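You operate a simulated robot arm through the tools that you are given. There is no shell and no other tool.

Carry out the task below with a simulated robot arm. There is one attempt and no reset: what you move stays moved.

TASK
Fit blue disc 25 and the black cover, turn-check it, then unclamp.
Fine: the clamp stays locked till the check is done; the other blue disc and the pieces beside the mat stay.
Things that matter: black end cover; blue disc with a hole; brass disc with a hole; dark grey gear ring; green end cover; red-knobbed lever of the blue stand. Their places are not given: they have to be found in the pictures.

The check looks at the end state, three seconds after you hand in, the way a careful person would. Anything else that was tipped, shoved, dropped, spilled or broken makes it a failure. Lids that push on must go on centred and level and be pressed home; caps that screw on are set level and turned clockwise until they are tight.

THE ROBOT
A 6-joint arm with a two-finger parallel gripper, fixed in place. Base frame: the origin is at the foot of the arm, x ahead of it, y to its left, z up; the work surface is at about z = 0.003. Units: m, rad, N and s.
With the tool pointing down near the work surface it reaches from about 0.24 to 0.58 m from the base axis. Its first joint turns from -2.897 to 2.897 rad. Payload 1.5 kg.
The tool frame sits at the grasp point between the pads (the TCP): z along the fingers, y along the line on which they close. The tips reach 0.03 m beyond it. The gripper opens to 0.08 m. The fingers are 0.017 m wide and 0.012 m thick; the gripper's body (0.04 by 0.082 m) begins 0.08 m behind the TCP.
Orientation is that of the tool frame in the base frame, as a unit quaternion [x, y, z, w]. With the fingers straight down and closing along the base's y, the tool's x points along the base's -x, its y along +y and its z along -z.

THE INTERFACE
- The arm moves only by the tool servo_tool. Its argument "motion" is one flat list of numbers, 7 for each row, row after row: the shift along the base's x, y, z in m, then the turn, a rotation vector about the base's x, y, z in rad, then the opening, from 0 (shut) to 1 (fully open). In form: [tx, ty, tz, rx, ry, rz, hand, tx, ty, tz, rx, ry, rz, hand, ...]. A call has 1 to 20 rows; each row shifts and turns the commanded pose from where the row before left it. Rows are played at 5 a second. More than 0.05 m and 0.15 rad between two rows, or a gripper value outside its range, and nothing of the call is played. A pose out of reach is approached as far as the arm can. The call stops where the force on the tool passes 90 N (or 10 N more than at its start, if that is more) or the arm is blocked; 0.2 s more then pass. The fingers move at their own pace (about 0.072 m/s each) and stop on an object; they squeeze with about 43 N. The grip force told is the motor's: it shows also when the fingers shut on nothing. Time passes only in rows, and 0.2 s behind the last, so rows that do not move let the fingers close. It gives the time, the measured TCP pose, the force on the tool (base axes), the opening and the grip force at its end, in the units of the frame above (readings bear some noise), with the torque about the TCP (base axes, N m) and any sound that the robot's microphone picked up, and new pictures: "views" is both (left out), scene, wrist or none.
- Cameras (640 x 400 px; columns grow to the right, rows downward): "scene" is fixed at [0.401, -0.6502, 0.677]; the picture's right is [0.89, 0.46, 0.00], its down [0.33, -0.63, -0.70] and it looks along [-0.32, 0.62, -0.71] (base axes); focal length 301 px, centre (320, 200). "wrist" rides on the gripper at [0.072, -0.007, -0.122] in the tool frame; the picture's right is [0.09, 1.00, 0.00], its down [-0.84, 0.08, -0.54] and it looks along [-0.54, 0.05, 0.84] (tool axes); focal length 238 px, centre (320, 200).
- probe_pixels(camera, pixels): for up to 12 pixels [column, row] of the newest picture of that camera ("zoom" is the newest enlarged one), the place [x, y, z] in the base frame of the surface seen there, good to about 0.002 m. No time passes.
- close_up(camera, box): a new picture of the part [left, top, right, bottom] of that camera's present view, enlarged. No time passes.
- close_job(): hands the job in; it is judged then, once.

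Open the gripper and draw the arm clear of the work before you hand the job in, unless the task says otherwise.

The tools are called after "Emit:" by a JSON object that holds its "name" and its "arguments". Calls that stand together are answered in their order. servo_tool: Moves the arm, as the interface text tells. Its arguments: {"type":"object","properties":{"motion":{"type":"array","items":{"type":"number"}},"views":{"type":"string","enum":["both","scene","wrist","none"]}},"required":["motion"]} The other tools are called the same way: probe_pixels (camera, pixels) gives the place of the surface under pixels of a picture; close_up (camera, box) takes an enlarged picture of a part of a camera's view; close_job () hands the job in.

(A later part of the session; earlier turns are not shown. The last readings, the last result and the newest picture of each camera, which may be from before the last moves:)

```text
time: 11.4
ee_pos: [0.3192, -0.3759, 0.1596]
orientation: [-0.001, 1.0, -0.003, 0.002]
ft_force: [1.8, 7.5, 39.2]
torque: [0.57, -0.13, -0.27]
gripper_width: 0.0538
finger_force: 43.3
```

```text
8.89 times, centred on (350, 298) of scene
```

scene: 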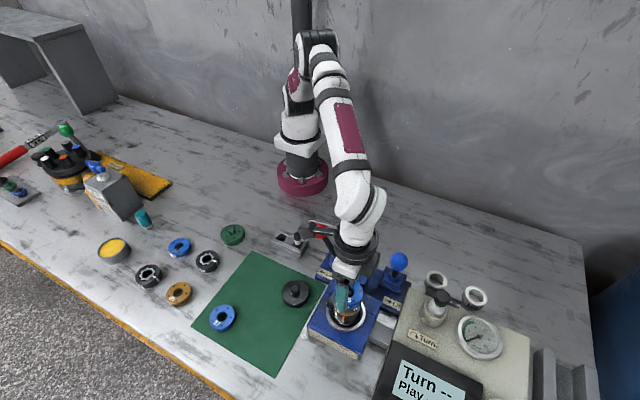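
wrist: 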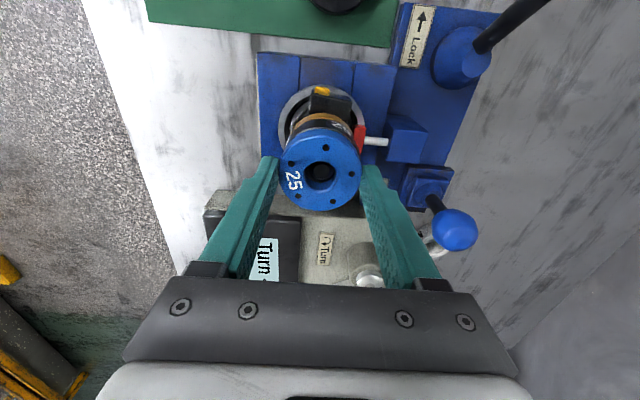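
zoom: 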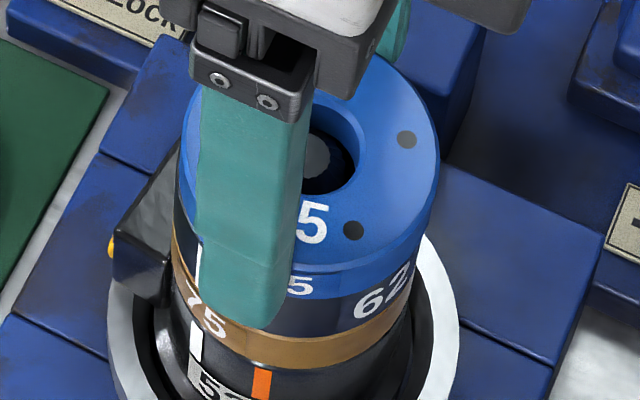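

The disc sits flush on the 62 ring. I relieve the load slightly, open, and rise to inspect.

Emit:
{"name": "servo_tool", "arguments": {"motion": [0, 0, 0.001, 0, 0, 0, 0.3, 0, 0, 0, 0, 0, 0, 0.7, 0, 0, 0, 0, 0, 0, 1, 0, 0, 0, 0, 0, 0, 1, 0, 0, 0.03, 0, 0, 0, 1, 0, 0, 0.04, 0, 0, 0, 1, -0.04, 0, 0.03, 0, 0, 0, 1, -0.04, 0, 0.0, 0, 0, 0, 1, 0, 0, 0, 0, 0, 0, 1]}}

Emit:
{"name": "close_up", "arguments": {"camera": "scene", "box": [320, 265, 380, 335]}}

Emit:
{"name": "probe_pixels", "arguments": {"camera": "zoom", "pixels": [[320, 100], [250, 160], [380, 160], [320, 205], [280, 190], [370, 120], [270, 110], [316, 160], [316, 225], [316, 250], [345, 245], [260, 220]]}}

Emit:
{"name": "close_up", "arguments": {"camera": "wrist", "box": [260, 90, 380, 230]}}

```text
time: 13.4
ee_pos: [0.2392, -0.3764, 0.2584]
orientation: [0.0, 1.0, -0.001, 0.002]
ft_force: [-0.6, 0.4, 0.5]
torque: [-0.01, 0.02, 0.02]
gripper_width: 0.0798
finger_force: 0.0
```

scene: 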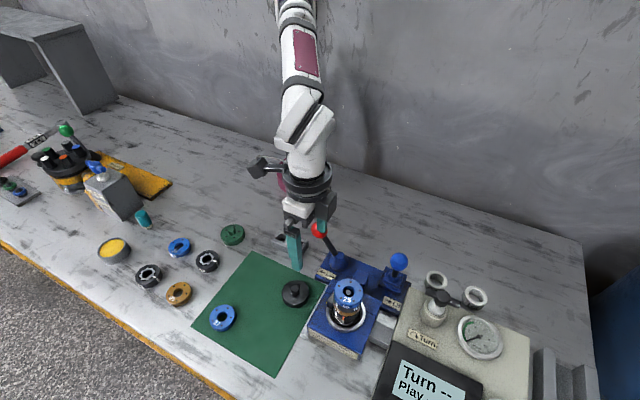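
wrist: 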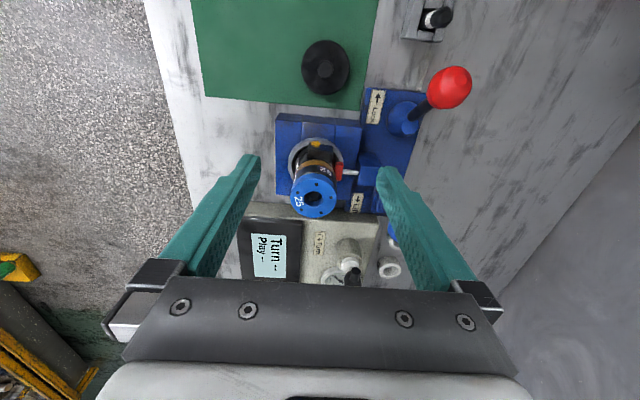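

```text
5.71 times, centred on (350, 300) of scene
```

zoom: 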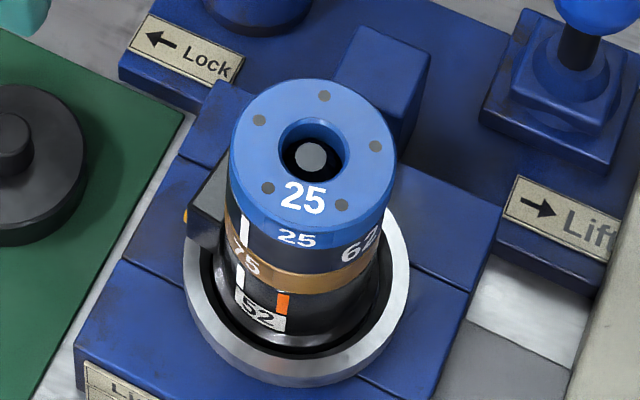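

```text
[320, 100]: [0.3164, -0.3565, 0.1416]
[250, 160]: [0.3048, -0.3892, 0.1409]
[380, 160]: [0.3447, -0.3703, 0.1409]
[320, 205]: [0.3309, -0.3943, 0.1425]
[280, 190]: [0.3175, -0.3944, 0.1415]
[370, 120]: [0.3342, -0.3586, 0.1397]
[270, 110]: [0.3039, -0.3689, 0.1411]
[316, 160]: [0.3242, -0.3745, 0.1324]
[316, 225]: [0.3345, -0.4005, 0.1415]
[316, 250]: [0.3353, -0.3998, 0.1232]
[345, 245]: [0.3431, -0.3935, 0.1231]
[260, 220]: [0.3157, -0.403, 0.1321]
```

```text
2.86 times, centred on (320, 160) of wrist
```

zoom: 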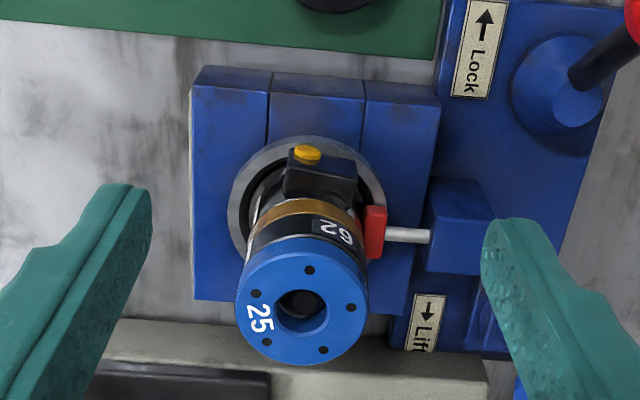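

Disc 25 reads z≈0.141 all round: level and seated. Next I go over the black cover at (325,67) in the wrist picture and measure it.

Emit:
{"name": "servo_tool", "arguments": {"motion": [-0.022, 0.002, -0.04, 0, 0, 0, 1, -0.022, 0.002, -0.04, 0, 0, 0, 1, 0, 0, -0.04, 0, 0, 0, 1, 0, 0, 0, 0, 0, 0, 1, 0, 0, 0, 0, 0, 0, 1]}}

Emit:
{"name": "close_up", "arguments": {"camera": "wrist", "box": [270, 80, 370, 160]}}

```text
time: 14.6
ee_pos: [0.1957, -0.3733, 0.1396]
orientation: [0.0, 1.0, 0.0, 0.002]
ft_force: [0.1, 0.5, 0.1]
torque: [0.02, 0.0, 0.02]
gripper_width: 0.0801
finger_force: 0.2
```

scene: 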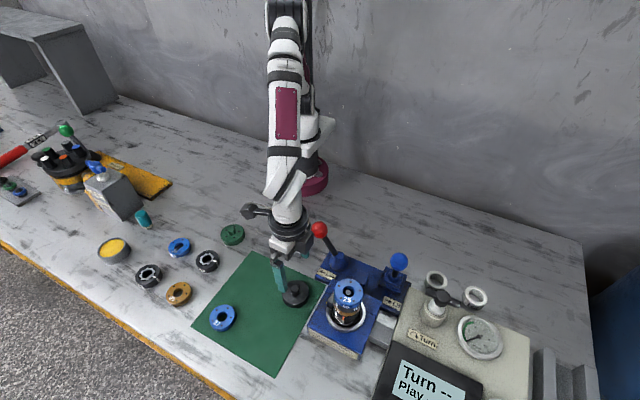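
wrist: 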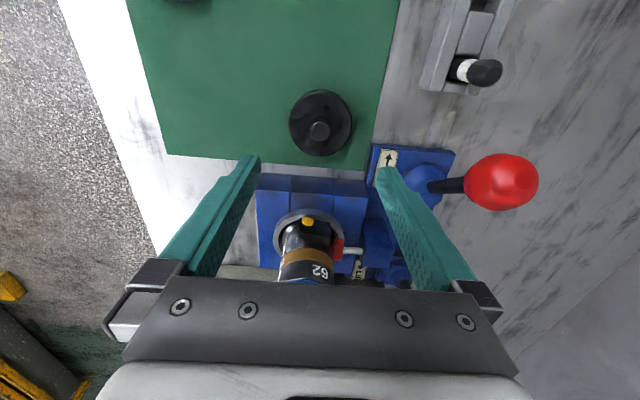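

```text
5.00 times, centred on (320, 120) of wrist
```

zoom: 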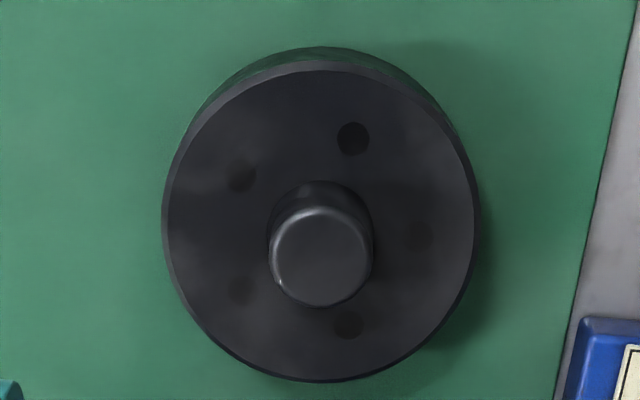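

The cover is seen at (320,125) with a central boss. I probe its rim and boss.

Emit:
{"name": "probe_pixels", "arguments": {"camera": "zoom", "pixels": [[175, 225], [466, 225], [320, 80], [320, 370], [217, 125], [424, 125], [217, 325], [424, 325], [320, 220], [320, 297], [280, 257], [360, 257]]}}

Emit:
{"name": "close_up", "arguments": {"camera": "scene", "box": [330, 270, 370, 310]}}

```text
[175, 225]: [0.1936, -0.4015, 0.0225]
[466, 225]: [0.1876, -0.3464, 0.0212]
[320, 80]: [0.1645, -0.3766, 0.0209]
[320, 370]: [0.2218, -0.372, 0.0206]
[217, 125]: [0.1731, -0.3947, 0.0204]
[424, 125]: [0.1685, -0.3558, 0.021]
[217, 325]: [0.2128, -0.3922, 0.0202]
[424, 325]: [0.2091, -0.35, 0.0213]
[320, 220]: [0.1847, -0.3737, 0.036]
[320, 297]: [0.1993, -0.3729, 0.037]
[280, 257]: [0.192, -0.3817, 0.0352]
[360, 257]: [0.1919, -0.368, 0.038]
```

```text
10.00 times, centred on (350, 290) of scene
```

zoom: 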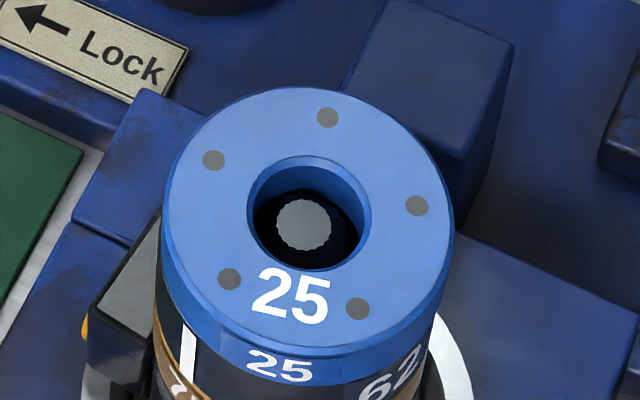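

Cover centre is about (0.1915,-0.374), diameter ~0.059. I descend with open fingers around it and check.

Emit:
{"name": "servo_tool", "arguments": {"motion": [-0.005, -0.0007, -0.03, 0, 0, 0, 1, 0, 0, -0.03, 0, 0, 0, 1, 0, 0, -0.025, 0, 0, 0, 1, 0, 0, -0.012, 0, 0, 0, 1, 0, 0, 0, 0, 0, 0, 1, 0, 0, 0, 0, 0, 0, 1]}}

Emit:
{"name": "close_up", "arguments": {"camera": "wrist", "box": [240, 110, 400, 230]}}

```text
time: 16.0
ee_pos: [0.1897, -0.3723, 0.0421]
orientation: [0.0, 1.0, -0.001, 0.002]
ft_force: [-1.3, 0.1, 0.4]
torque: [0.0, 0.03, 0.02]
gripper_width: 0.0802
finger_force: 0.0
```

scene: 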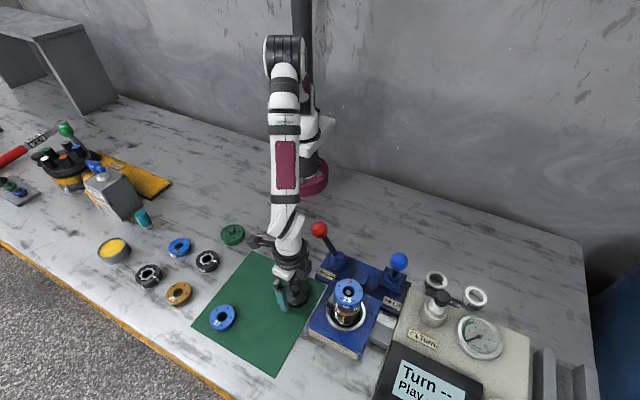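
wrist: 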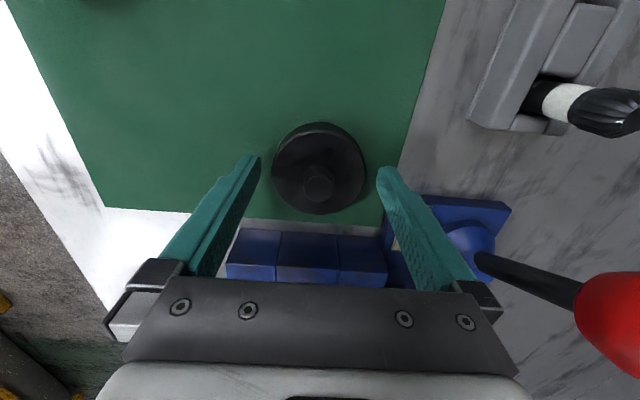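

```text
3.33 times, centred on (320, 170) of wrist
```

zoom: 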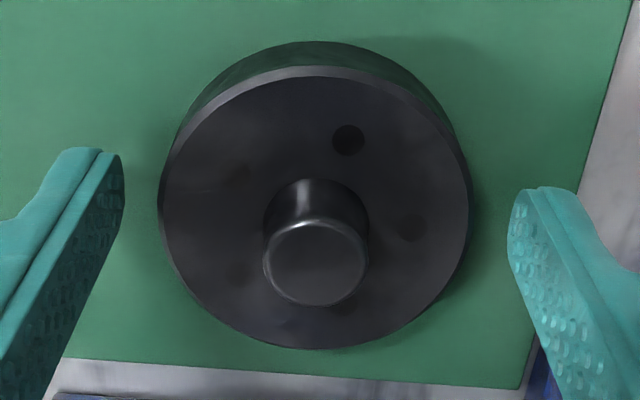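

Boss centre is ~1.4 mm ahead (+x) of the TCP and 1 mm toward -y. I correct, go down 4.5 mm and grip the rim.

Emit:
{"name": "servo_tool", "arguments": {"motion": [0.0014, -0.001, -0.0045, 0, 0, 0, 1, 0, 0, 0, 0, 0, 0, 1, 0, 0, 0, 0, 0, 0, 0.7, 0, 0, 0, 0, 0, 0, 0.3, 0, 0, 0, 0, 0, 0, 0.3, 0, 0, 0, 0, 0, 0, 0.3]}}

Emit:
{"name": "close_up", "arguments": {"camera": "wrist", "box": [240, 110, 400, 230]}}

```text
time: 17.4
ee_pos: [0.1926, -0.3738, 0.038]
orientation: [0.0, 1.0, 0.0, 0.002]
ft_force: [0.6, 4.5, 2.0]
torque: [0.32, -0.05, -0.01]
gripper_width: 0.0639
finger_force: 43.3
```

scene: 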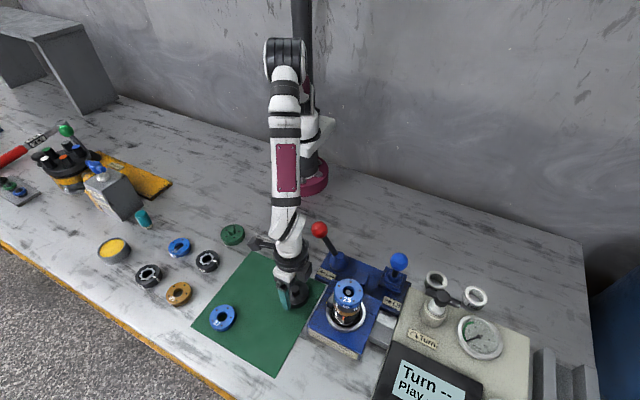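
wrist: 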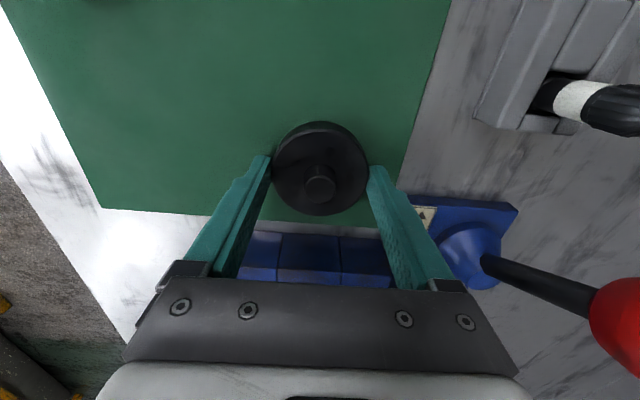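

```text
3.33 times, centred on (320, 170) of wrist
```

zoom: 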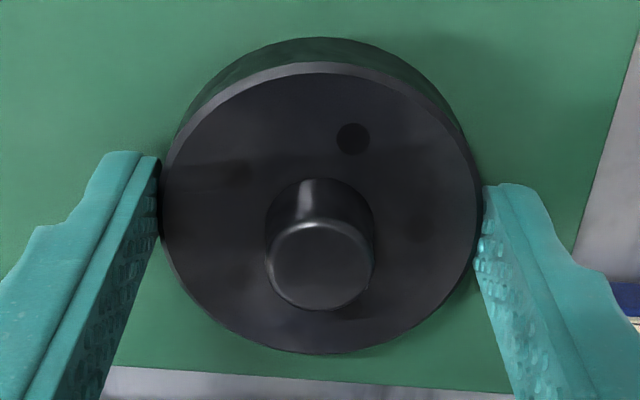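

Cover gripped; boss centre is within 0.5 mm of the TCP axis. I lift it high and carry it to above the stack.

Emit:
{"name": "servo_tool", "arguments": {"motion": [0, 0, 0.03, 0, 0, 0, 0.3, 0, 0, 0.04, 0, 0, 0, 0.3, 0, 0, 0.045, 0, 0, 0, 0.3, 0, 0, 0.045, 0, 0, 0, 0.3, 0.0, 0.0, 0.02, 0, 0, 0, 0.3, 0.04, 0, 0, 0, 0, 0, 0.3, 0.04, 0, 0, 0, 0, 0, 0.3, 0.035, -0.001, 0, 0, 0, 0, 0.3, 0.012, -0.001, 0, 0, 0, 0, 0.3, 0, 0, 0, 0, 0, 0, 0.3]}}

Emit:
{"name": "close_up", "arguments": {"camera": "wrist", "box": [240, 110, 400, 230]}}

Emit:
{"name": "close_up", "arguments": {"camera": "scene", "box": [310, 230, 400, 350]}}

```text
time: 19.6
ee_pos: [0.3201, -0.3747, 0.2185]
orientation: [-0.001, 1.0, -0.001, 0.002]
ft_force: [1.0, -0.1, -3.4]
torque: [0.02, 0.0, -0.01]
gripper_width: 0.0637
finger_force: 43.2
```

scene: 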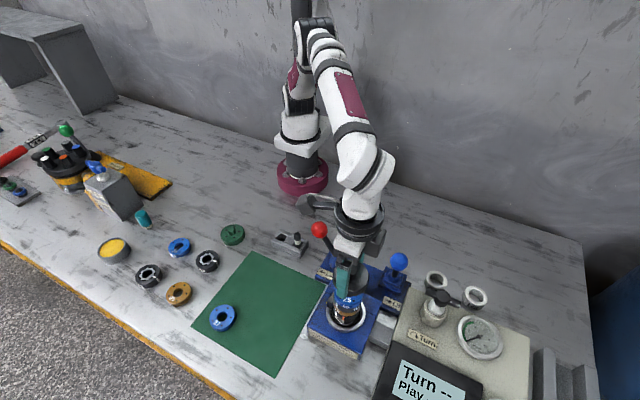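
wrist: 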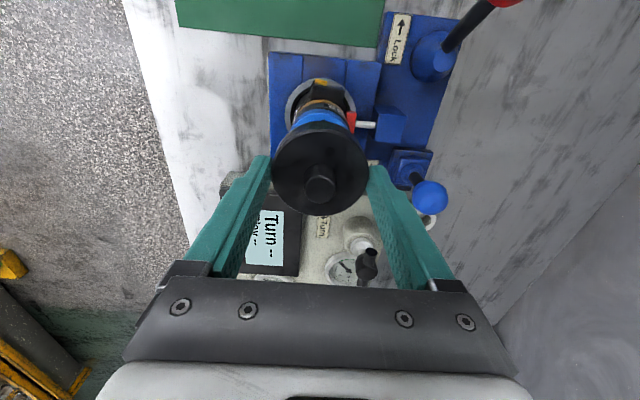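

```text
3.33 times, centred on (320, 170) of wrist
```

zoom: 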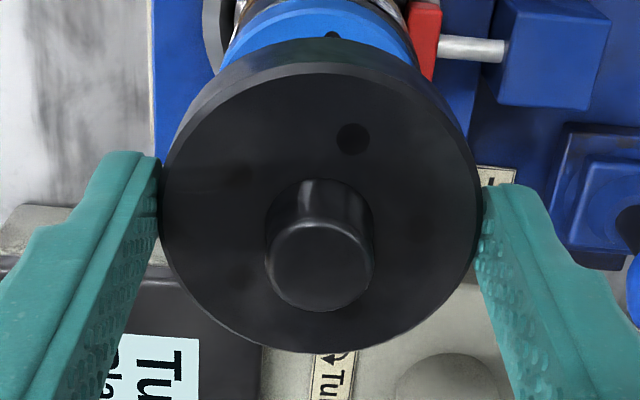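

```text
3.33 times, centred on (355, 290) of scene
```

zoom: 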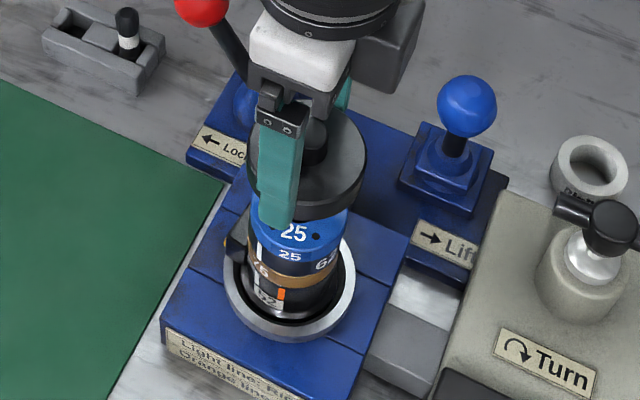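

The cap is wider than the disc so it likely slips over it. I turn it by 0.12 rad so its holes match the disc's, and lower to about 6 mm above the disc.

Emit:
{"name": "servo_tool", "arguments": {"motion": [0, -0.0005, -0.012, 0, 0, 0.06, 0.3, 0, 0, -0.012, 0, 0, 0.06, 0.3, 0, 0, -0.01, 0, 0, 0, 0.3, 0, 0, 0, 0, 0, 0, 0.3, 0, 0, 0, 0, 0, 0, 0.3]}}

Emit:
{"name": "close_up", "arguments": {"camera": "wrist", "box": [240, 110, 400, 230]}}

Emit:
{"name": "close_up", "arguments": {"camera": "scene", "box": [320, 250, 390, 340]}}

```text
time: 20.8
ee_pos: [0.3201, -0.3759, 0.1836]
orientation: [-0.059, 0.998, 0.0, 0.002]
ft_force: [0.5, -0.4, -2.7]
torque: [0.01, 0.01, 0.0]
gripper_width: 0.0634
finger_force: 43.0
```

scene: 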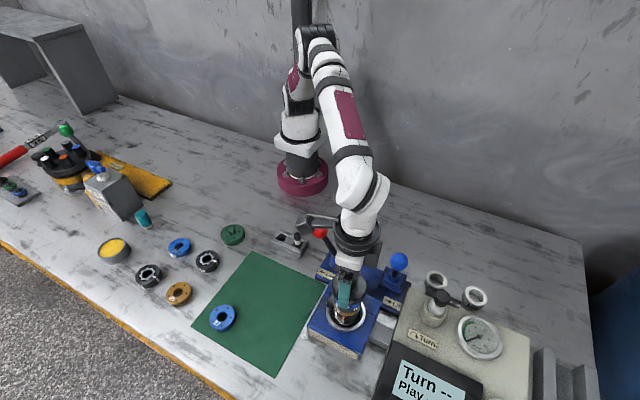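
wrist: 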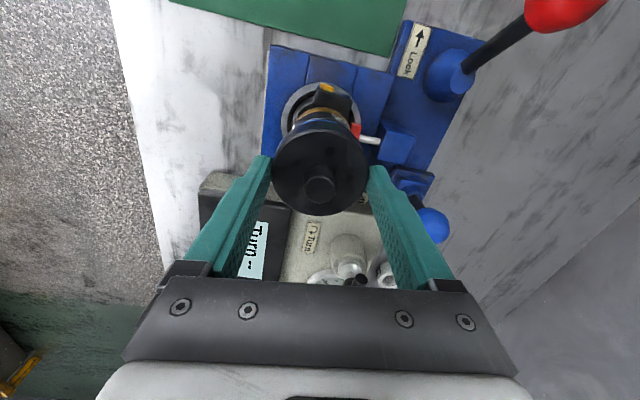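

```text
3.33 times, centred on (320, 170) of wrist
```

zoom: 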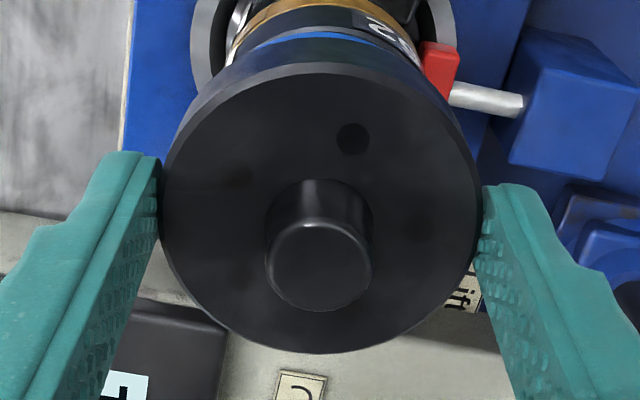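

```text
4.44 times, centred on (355, 295) of scene
```

zoom: 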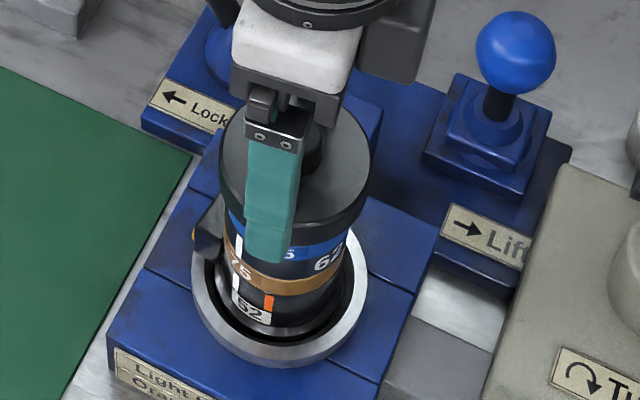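

In the scene zoom the cap appears centred roughly over the stack; I zoom further to compare left/right edges exactly.

Emit:
{"name": "close_up", "arguments": {"camera": "scene", "box": [328, 270, 372, 325]}}

Emit:
{"name": "close_up", "arguments": {"camera": "wrist", "box": [270, 85, 370, 165]}}

```text
7.27 times, centred on (350, 298) of scene
```

zoom: 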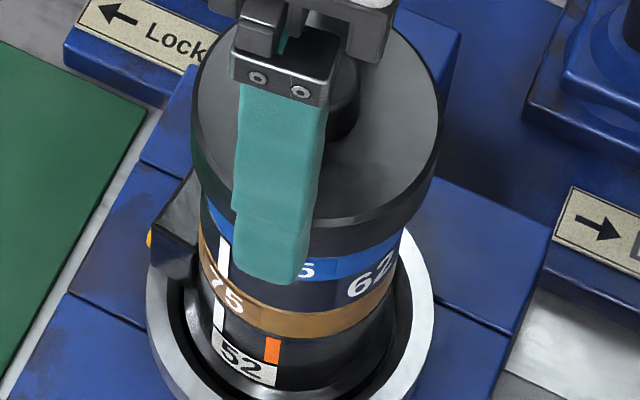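

```text
5.00 times, centred on (320, 125) of wrist
```

zoom: 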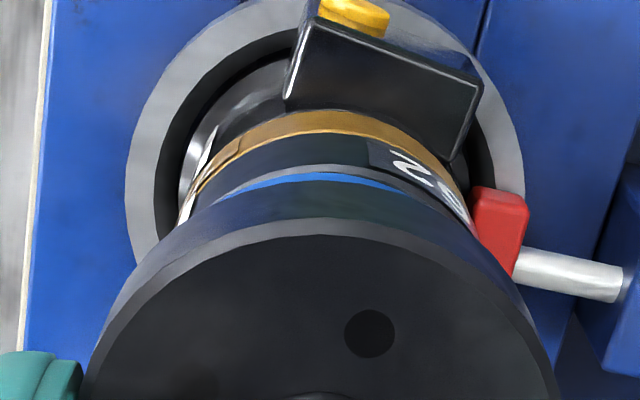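

Extrapolating the disc's axis (348.7 px) to the cap's height gives ~317 zoom px, and the cap's centre is at 317.5: aligned. I lower in small steps watching the force.

Emit:
{"name": "servo_tool", "arguments": {"motion": [0, 0, -0.003, 0, 0, 0, 0.3, 0, 0, -0.002, 0, 0, 0, 0.3, 0, 0, -0.001, 0, 0, 0, 0.3, 0, 0, -0.001, 0, 0, 0, 0.3], "views": "none"}}

Emit:
{"name": "servo_tool", "arguments": {"motion": [0, 0, -0.001, 0, 0, 0, 0.3, 0, 0, -0.001, 0, 0, 0, 0.3]}}

Emit:
{"name": "close_up", "arguments": {"camera": "scene", "box": [328, 270, 372, 325]}}

```text
time: 21.8
ee_pos: [0.3192, -0.3766, 0.1766]
orientation: [-0.059, 0.998, 0.0, 0.002]
ft_force: [-0.3, 0.1, -3.6]
torque: [0.02, 0.01, 0.02]
gripper_width: 0.0639
finger_force: 43.2
```

```text
time: 22.4
ee_pos: [0.3189, -0.3751, 0.1746]
orientation: [-0.059, 0.998, 0.0, 0.002]
ft_force: [0.4, -0.2, -1.6]
torque: [-0.01, 0.01, 0.01]
gripper_width: 0.0637
finger_force: 43.2
```

scene: 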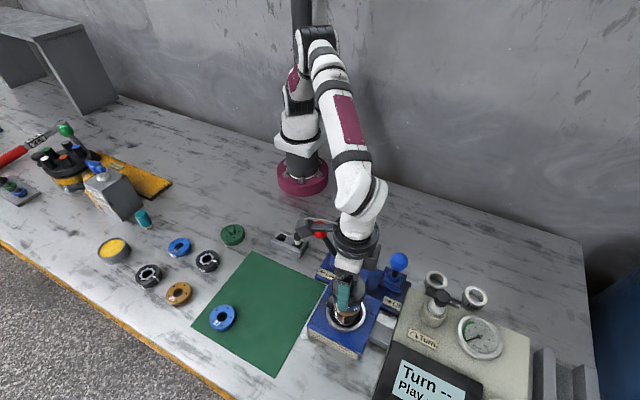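
wrist: 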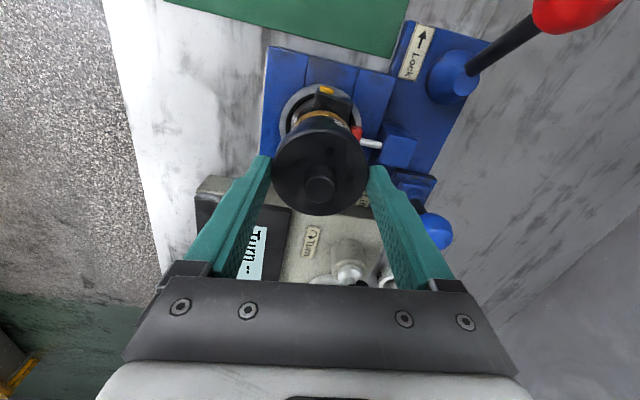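

```text
7.27 times, centred on (350, 298) of scene
```

zoom: 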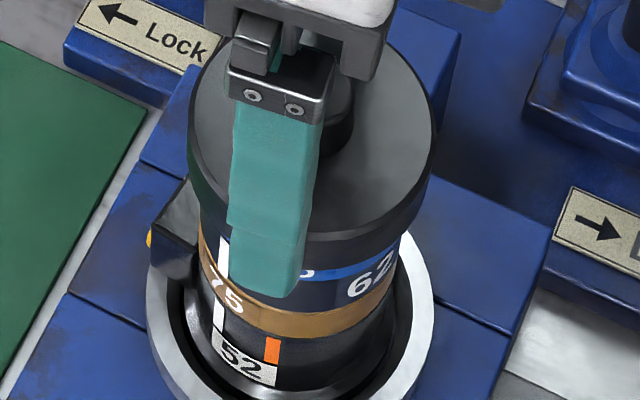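

No contact yet at z 0.1746; cap centre at 314 px matches the expected 314.6. I continue down in 1 mm steps.

Emit:
{"name": "servo_tool", "arguments": {"motion": [0.0003, 0, -0.001, 0, 0, 0, 0.3, 0, 0, -0.001, 0, 0, 0, 0.3], "views": "none"}}

Emit:
{"name": "servo_tool", "arguments": {"motion": [0, 0, -0.001, 0, 0, 0, 0.3, 0, 0, -0.001, 0, 0, 0, 0.3], "views": "scene"}}

Emit:
{"name": "close_up", "arguments": {"camera": "scene", "box": [328, 270, 372, 325]}}

```text
time: 23.0
ee_pos: [0.3192, -0.3752, 0.1719]
orientation: [-0.06, 0.998, 0.0, 0.002]
ft_force: [-0.7, 0.4, -2.8]
torque: [-0.03, -0.01, 0.0]
gripper_width: 0.0636
finger_force: 42.5
```

```text
time: 23.6
ee_pos: [0.3193, -0.3753, 0.1699]
orientation: [-0.059, 0.998, -0.001, 0.002]
ft_force: [-0.2, 0.4, -2.8]
torque: [0.0, 0.03, 0.01]
gripper_width: 0.0633
finger_force: 43.0
```

scene: 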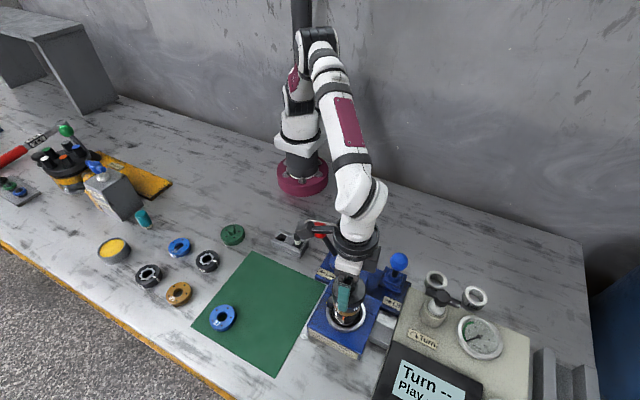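

```text
7.27 times, centred on (350, 298) of scene
```

zoom: 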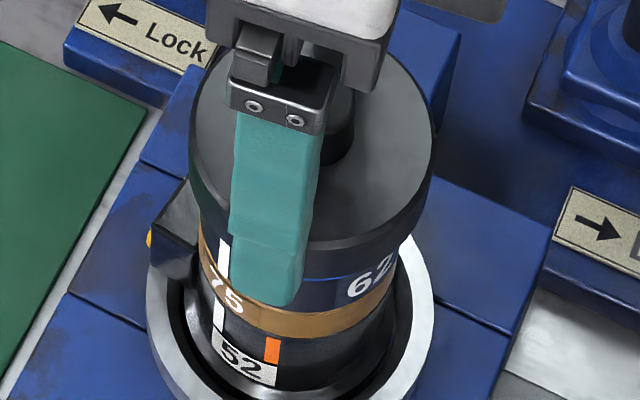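

The cap's skirt slides freely over the disc (z 0.170, no force). I keep lowering by 1 mm steps until it lands.

Emit:
{"name": "servo_tool", "arguments": {"motion": [0, 0, -0.001, 0, 0, 0, 0.3, 0, 0, -0.001, 0, 0, 0, 0.3, 0, 0, -0.001, 0, 0, 0, 0.3], "views": "none"}}

Emit:
{"name": "servo_tool", "arguments": {"motion": [0, 0, -0.001, 0, 0, 0, 0.3, 0, 0, -0.001, 0, 0, 0, 0.3], "views": "none"}}

Emit:
{"name": "servo_tool", "arguments": {"motion": [0, 0, -0.001, 0, 0, 0, 0.3], "views": "scene"}}

Emit:
{"name": "close_up", "arguments": {"camera": "scene", "box": [328, 270, 372, 325]}}

```text
time: 24.4
ee_pos: [0.3215, -0.3769, 0.169]
orientation: [-0.06, 0.998, -0.001, 0.002]
ft_force: [-10.0, 9.6, 33.5]
torque: [0.45, 0.85, -0.15]
gripper_width: 0.0634
finger_force: 43.3
```

```text
time: 25.0
ee_pos: [0.321, -0.3772, 0.1668]
orientation: [-0.061, 0.998, -0.002, 0.003]
ft_force: [1.9, 8.2, 39.4]
torque: [0.37, -0.16, -0.21]
gripper_width: 0.0639
finger_force: 43.3
```

```text
time: 25.4
ee_pos: [0.319, -0.3752, 0.1664]
orientation: [-0.06, 0.998, -0.002, 0.003]
ft_force: [5.2, 2.7, 39.6]
torque: [0.11, -0.22, -0.19]
gripper_width: 0.0639
finger_force: 43.2
```

scene: 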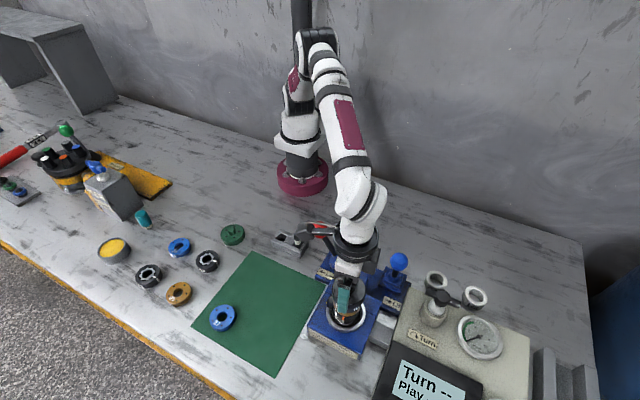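

```text
7.27 times, centred on (350, 298) of scene
```

zoom: 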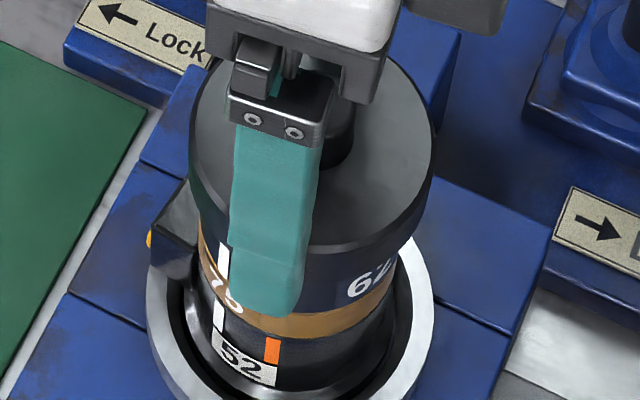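

Force plateaus at ~39 N, which means the pads begin to slip, so the cap has landed. I release and back off to inspect before pressing on the boss.

Emit:
{"name": "servo_tool", "arguments": {"motion": [0, 0, 0.001, 0, 0, 0, 0.3, 0, 0, 0, 0, 0, 0, 0.7, 0, 0, 0, 0, 0, 0, 1, 0, 0, 0, 0, 0, 0, 1, 0, 0, 0.03, 0, 0, 0, 1, 0, 0, 0.04, 0, 0, 0, 1, -0.04, 0, 0.03, 0, 0, -0.06, 1, -0.04, 0, 0.0, 0, 0, -0.06, 1, 0, 0, 0, 0, 0, 0, 1]}}

Emit:
{"name": "close_up", "arguments": {"camera": "scene", "box": [320, 260, 380, 330]}}

Emit:
{"name": "probe_pixels", "arguments": {"camera": "zoom", "pixels": [[250, 130], [320, 90], [380, 140], [270, 190], [320, 205], [360, 180], [275, 105], [365, 105], [312, 140], [320, 215], [320, 250], [320, 235]]}}

Emit:
{"name": "close_up", "arguments": {"camera": "wrist", "box": [260, 90, 380, 230]}}

```text
time: 27.4
ee_pos: [0.2403, -0.3771, 0.2669]
orientation: [0.0, 1.0, 0.0, 0.002]
ft_force: [0.0, 0.1, -0.1]
torque: [0.0, -0.01, 0.0]
gripper_width: 0.0801
finger_force: 0.1
```

scene: 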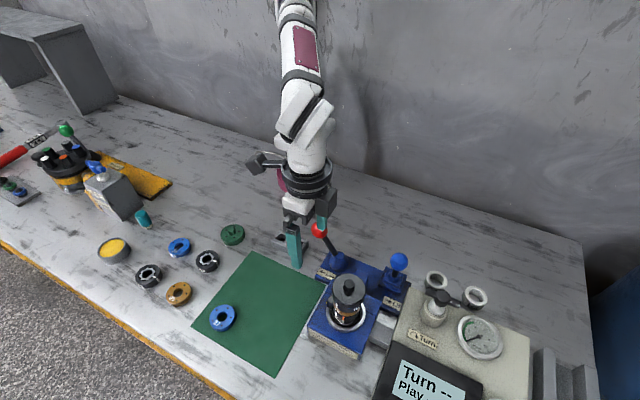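
wrist: 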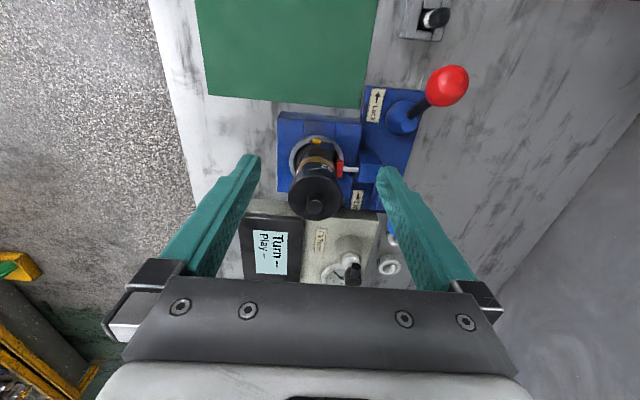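

```text
5.71 times, centred on (350, 295) of scene
```

zoom: 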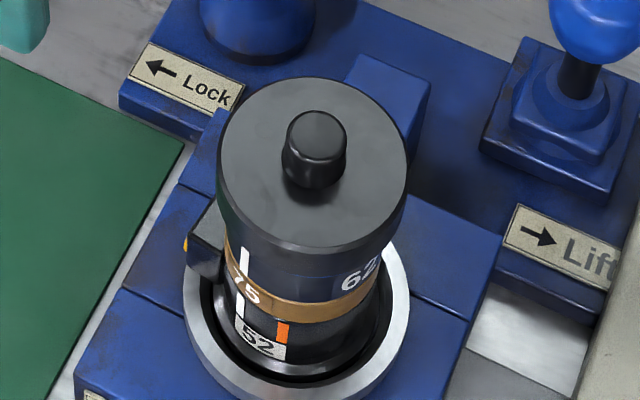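

```text
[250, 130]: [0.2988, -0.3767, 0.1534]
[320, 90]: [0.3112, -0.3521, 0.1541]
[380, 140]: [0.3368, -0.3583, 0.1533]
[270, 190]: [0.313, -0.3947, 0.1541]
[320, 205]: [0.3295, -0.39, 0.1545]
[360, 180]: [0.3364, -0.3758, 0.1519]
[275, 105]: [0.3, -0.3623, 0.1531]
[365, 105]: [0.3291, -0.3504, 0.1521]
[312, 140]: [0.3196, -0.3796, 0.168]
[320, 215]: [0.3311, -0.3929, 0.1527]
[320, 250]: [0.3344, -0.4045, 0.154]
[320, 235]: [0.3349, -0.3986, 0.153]
```

```text
2.86 times, centred on (320, 160) of wrist
```

zoom: 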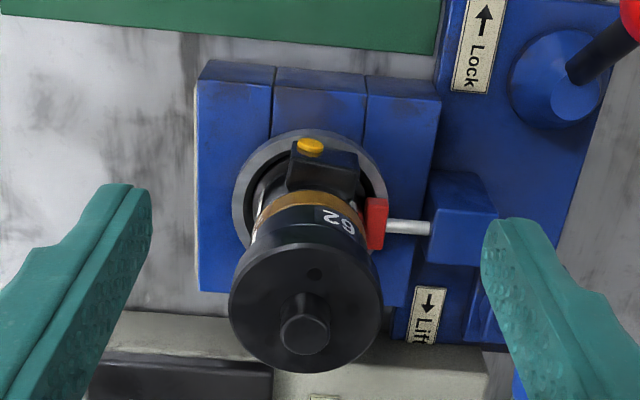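

The cap reads z≈0.153 all round (level). I zoom in on its lower edge to see whether any blue disc still shows below it.

Emit:
{"name": "close_up", "arguments": {"camera": "scene", "box": [333, 290, 368, 320]}}

Emit:
{"name": "probe_pixels", "arguments": {"camera": "zoom", "pixels": [[300, 60], [300, 90], [300, 105], [300, 120], [300, 135], [300, 150], [300, 165], [300, 180], [300, 195], [300, 210], [420, 60], [420, 100]]}}

```text
13.33 times, centred on (350, 305) of scene
```

zoom: 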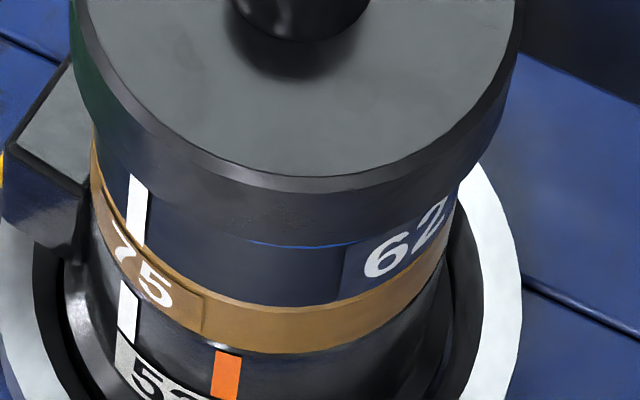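

```text
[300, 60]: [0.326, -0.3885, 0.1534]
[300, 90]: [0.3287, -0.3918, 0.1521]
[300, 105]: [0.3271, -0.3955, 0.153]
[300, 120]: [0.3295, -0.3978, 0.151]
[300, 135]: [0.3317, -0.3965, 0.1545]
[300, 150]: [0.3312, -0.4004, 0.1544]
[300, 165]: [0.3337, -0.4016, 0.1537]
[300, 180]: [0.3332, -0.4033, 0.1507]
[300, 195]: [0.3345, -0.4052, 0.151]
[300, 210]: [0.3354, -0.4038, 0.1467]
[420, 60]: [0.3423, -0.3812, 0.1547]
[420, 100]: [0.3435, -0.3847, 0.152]
```

A sliver of blue shows under the cap. I close the fingers and move above the boss to press it home vertically.

Emit:
{"name": "probe_pixels", "arguments": {"camera": "zoom", "pixels": [[300, 225], [300, 235], [300, 242], [300, 246], [300, 255], [300, 270], [220, 225], [220, 235], [220, 242], [300, 20], [300, 5], [400, 240]]}}

Emit:
{"name": "servo_tool", "arguments": {"motion": [0.03, 0.0005, 0, 0, 0, 0, 0, 0.03, 0.0005, 0, 0, 0, 0, 0, 0.02, 0.0005, 0, 0, 0, 0, 0, 0, 0, -0.03, 0, 0, 0, 0, 0, 0, -0.02, 0, 0, 0, 0, 0, 0, 0, 0, 0, 0, 0, 0]}}

Emit:
{"name": "close_up", "arguments": {"camera": "wrist", "box": [260, 90, 380, 230]}}

Emit:
{"name": "close_up", "arguments": {"camera": "scene", "box": [310, 230, 390, 330]}}

```text
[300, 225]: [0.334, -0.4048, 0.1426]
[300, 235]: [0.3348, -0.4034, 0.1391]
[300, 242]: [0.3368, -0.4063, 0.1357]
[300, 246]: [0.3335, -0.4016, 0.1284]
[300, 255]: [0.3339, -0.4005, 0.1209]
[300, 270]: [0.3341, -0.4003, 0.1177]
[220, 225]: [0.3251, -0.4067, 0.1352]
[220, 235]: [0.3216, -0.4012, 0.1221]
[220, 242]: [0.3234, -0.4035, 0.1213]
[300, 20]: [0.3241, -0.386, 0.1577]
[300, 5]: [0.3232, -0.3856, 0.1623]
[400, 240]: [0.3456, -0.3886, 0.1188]
```

```text
refused: motion must hold 7 numbers for each row
```

```text
2.86 times, centred on (320, 160) of wrist
```

zoom: 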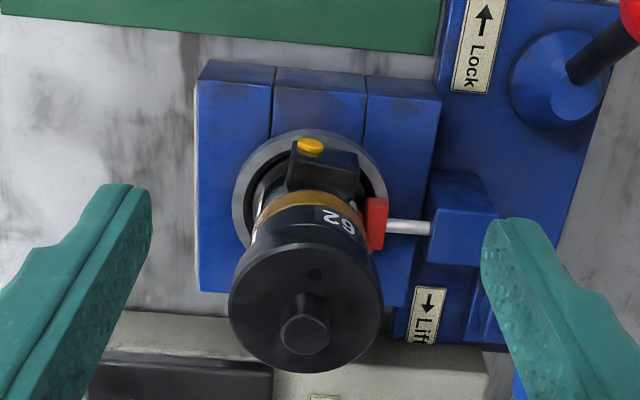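

```text
4.00 times, centred on (350, 280) of scene
```

zoom: 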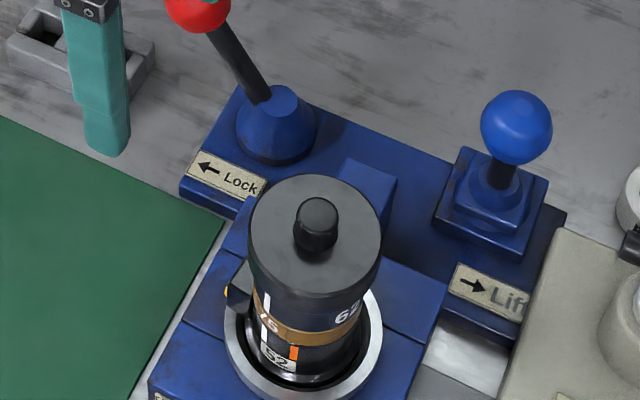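

The cap's lower edge is at z≈0.136 and boss top at ≈0.169; my last row list was malformed and nothing moved. I resend it: fingers shut and approach above the boss.

Emit:
{"name": "servo_tool", "arguments": {"motion": [0.03, 0.0005, 0, 0, 0, 0, 0, 0.03, 0.0005, 0, 0, 0, 0, 0, 0.02, 0.0005, 0, 0, 0, 0, 0, 0, 0, -0.03, 0, 0, 0, 0, 0, 0, -0.02, 0, 0, 0, 0, 0, 0, 0, 0, 0, 0, 0]}}

Emit:
{"name": "close_up", "arguments": {"camera": "wrist", "box": [260, 90, 380, 230]}}

Emit:
{"name": "close_up", "arguments": {"camera": "scene", "box": [310, 230, 390, 330]}}

```text
time: 28.8
ee_pos: [0.3218, -0.3757, 0.2131]
orientation: [0.0, 1.0, -0.001, 0.001]
ft_force: [0.1, -0.2, 0.5]
torque: [-0.02, -0.05, 0.01]
gripper_width: 0.0
finger_force: 21.8
```

scene: 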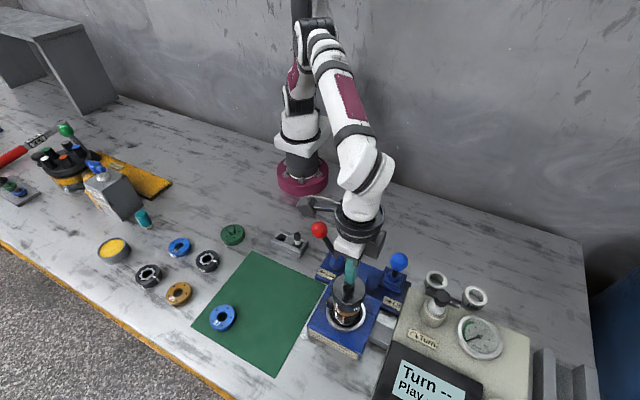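
wrist: 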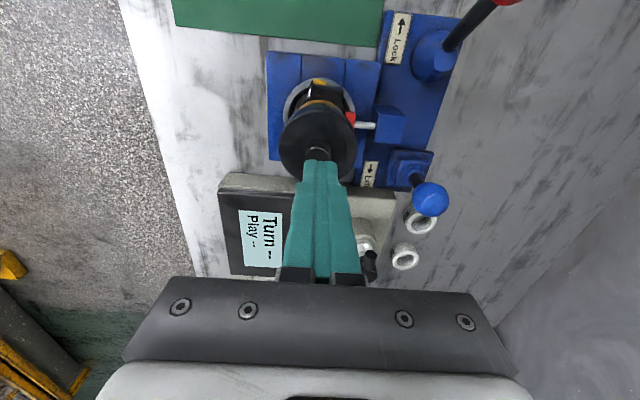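

```text
2.86 times, centred on (320, 160) of wrist
```

zoom: 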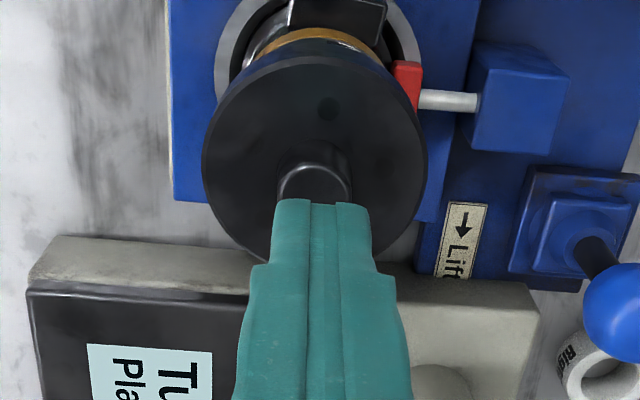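

```text
4.00 times, centred on (350, 280) of scene
```

zoom: 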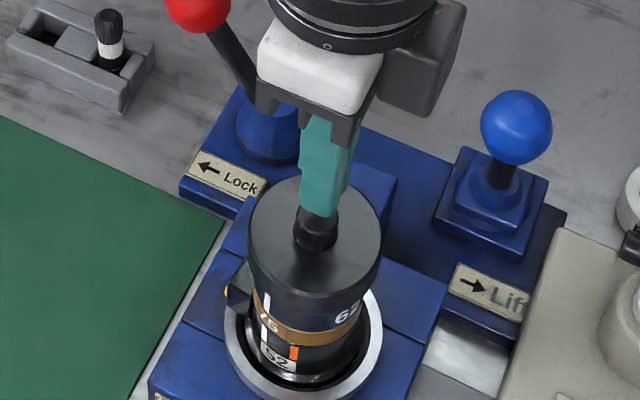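

The closed fingers are above the boss, which is slightly toward -x. I shift 1.5 mm back and press down in small steps.

Emit:
{"name": "servo_tool", "arguments": {"motion": [-0.0015, 0, -0.006, 0, 0, 0, 0, 0, 0, -0.005, 0, 0, 0, 0, 0, 0, -0.002, 0, 0, 0, 0, 0, 0, -0.001, 0, 0, 0, 0], "views": "none"}}

Emit:
{"name": "servo_tool", "arguments": {"motion": [0, 0, -0.001, 0, 0, 0, 0, 0, 0, -0.001, 0, 0, 0, 0], "views": "none"}}

Emit:
{"name": "servo_tool", "arguments": {"motion": [0, 0, -0.001, 0, 0, 0, 0, 0, 0, -0.001, 0, 0, 0, 0], "views": "scene"}}

```text
time: 29.8
ee_pos: [0.3176, -0.375, 0.2011]
orientation: [0.0, 1.0, -0.001, 0.001]
ft_force: [0.3, 0.5, -1.0]
torque: [0.02, 0.0, -0.01]
gripper_width: 0.0002
finger_force: 21.6
```

```text
time: 30.4
ee_pos: [0.3187, -0.3726, 0.2]
orientation: [0.0, 1.0, 0.001, 0.002]
ft_force: [-0.2, -0.8, -0.4]
torque: [0.0, -0.01, 0.0]
gripper_width: 0.0003
finger_force: 21.2
```

```text
time: 31.0
ee_pos: [0.3174, -0.3753, 0.199]
orientation: [0.001, 1.0, 0.0, 0.002]
ft_force: [-6.5, 6.0, 22.0]
torque: [0.17, 0.39, -0.02]
gripper_width: 0.0
finger_force: 20.9
```

scene: 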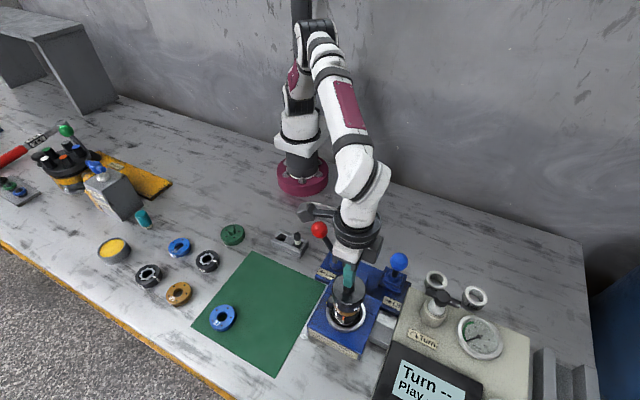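

Contact at z≈0.199 with 22 N. I press further in 1 mm steps.

Emit:
{"name": "servo_tool", "arguments": {"motion": [0.0008, 0, -0.001, 0, 0, 0, 0], "views": "none"}}

Emit:
{"name": "servo_tool", "arguments": {"motion": [0, 0, -0.001, 0, 0, 0, 0], "views": "none"}}

Emit:
{"name": "servo_tool", "arguments": {"motion": [0, 0, -0.0006, 0, 0, 0, 0, 0, 0, 0, 0, 0, 0, 0], "views": "scene"}}

```text
time: 31.4
ee_pos: [0.3202, -0.3738, 0.199]
orientation: [0.001, 1.0, -0.002, 0.003]
ft_force: [-13.6, 10.9, 48.6]
torque: [0.3, 0.74, 0.01]
gripper_width: 0.0
finger_force: 21.6
```

```text
time: 31.8
ee_pos: [0.3186, -0.3744, 0.1991]
orientation: [0.001, 1.0, -0.002, 0.002]
ft_force: [-16.7, 13.8, 70.4]
torque: [0.44, 0.99, -0.05]
gripper_width: 0.0
finger_force: 21.1
```

```text
time: 32.4
ee_pos: [0.3196, -0.3765, 0.1992]
orientation: [0.001, 1.0, -0.001, 0.005]
ft_force: [-18.4, 13.9, 76.5]
torque: [0.44, 1.04, -0.03]
gripper_width: 0.0
finger_force: 21.6
```

scene: 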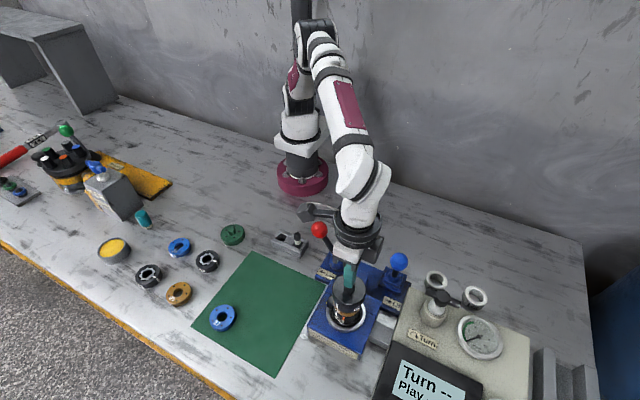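

The boss doesn't move under 76 N, so the cap is home. I raise off and pull back to look.

Emit:
{"name": "servo_tool", "arguments": {"motion": [0, 0, 0.005, 0, 0, 0, 0, 0, 0, 0.03, 0, 0, 0, 0, 0, 0, 0.04, 0, 0, 0, 0, -0.03, 0, 0.02, 0, 0, 0, 0.3, -0.04, 0, 0, 0, 0, 0, 1, 0, 0, 0, 0, 0, 0, 1]}}

Emit:
{"name": "close_up", "arguments": {"camera": "scene", "box": [325, 265, 375, 325]}}

Emit:
{"name": "probe_pixels", "arguments": {"camera": "zoom", "pixels": [[230, 130], [310, 85], [390, 150], [260, 200], [310, 220], [370, 200], [320, 120]]}}

Emit:
{"name": "close_up", "arguments": {"camera": "scene", "box": [370, 260, 540, 400]}}

Emit:
{"name": "close_up", "arguments": {"camera": "wrist", "box": [220, 180, 420, 300]}}

```text
time: 33.8
ee_pos: [0.2485, -0.3754, 0.2904]
orientation: [0.0, 1.0, 0.001, 0.002]
ft_force: [-0.8, 0.5, 0.3]
torque: [-0.03, 0.0, 0.0]
gripper_width: 0.08
finger_force: 0.1
```

scene: 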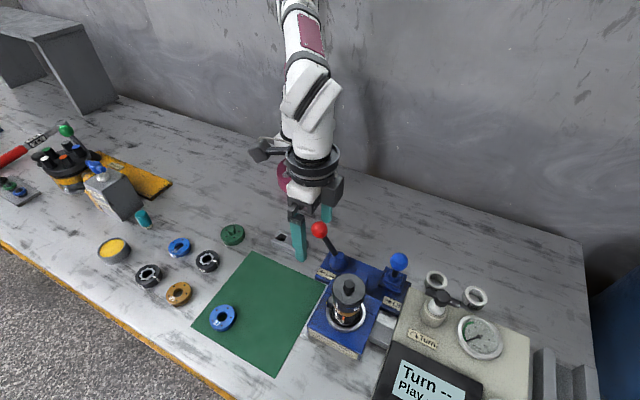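
wrist: 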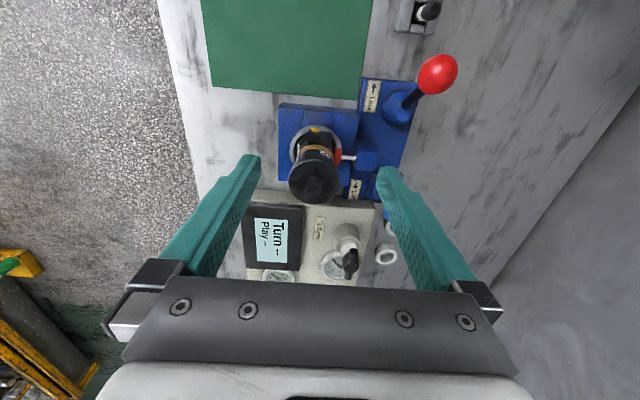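

```text
6.67 times, centred on (350, 295) of scene
```

zoom: 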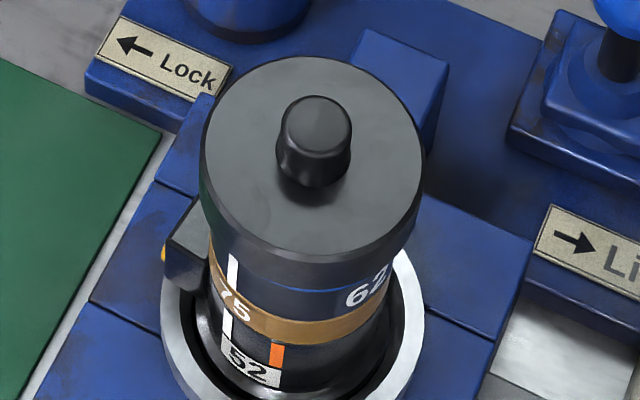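

```text
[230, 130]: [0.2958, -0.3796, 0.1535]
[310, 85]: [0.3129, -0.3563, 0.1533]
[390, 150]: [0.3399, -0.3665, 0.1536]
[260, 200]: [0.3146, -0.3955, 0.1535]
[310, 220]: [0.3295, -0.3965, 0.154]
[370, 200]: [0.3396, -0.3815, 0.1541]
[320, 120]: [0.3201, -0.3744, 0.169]
```

```text
2.86 times, centred on (455, 330) of scene
```

zoom: 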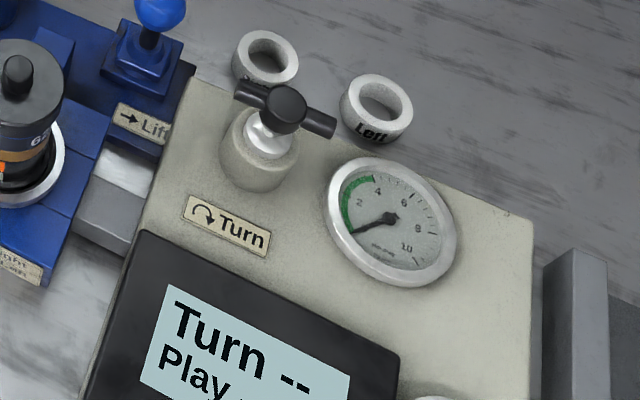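

```text
3.20 times, centred on (320, 240) of wrist
```

zoom: 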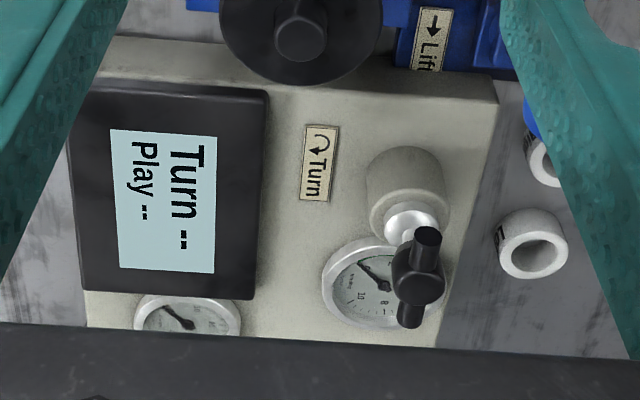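

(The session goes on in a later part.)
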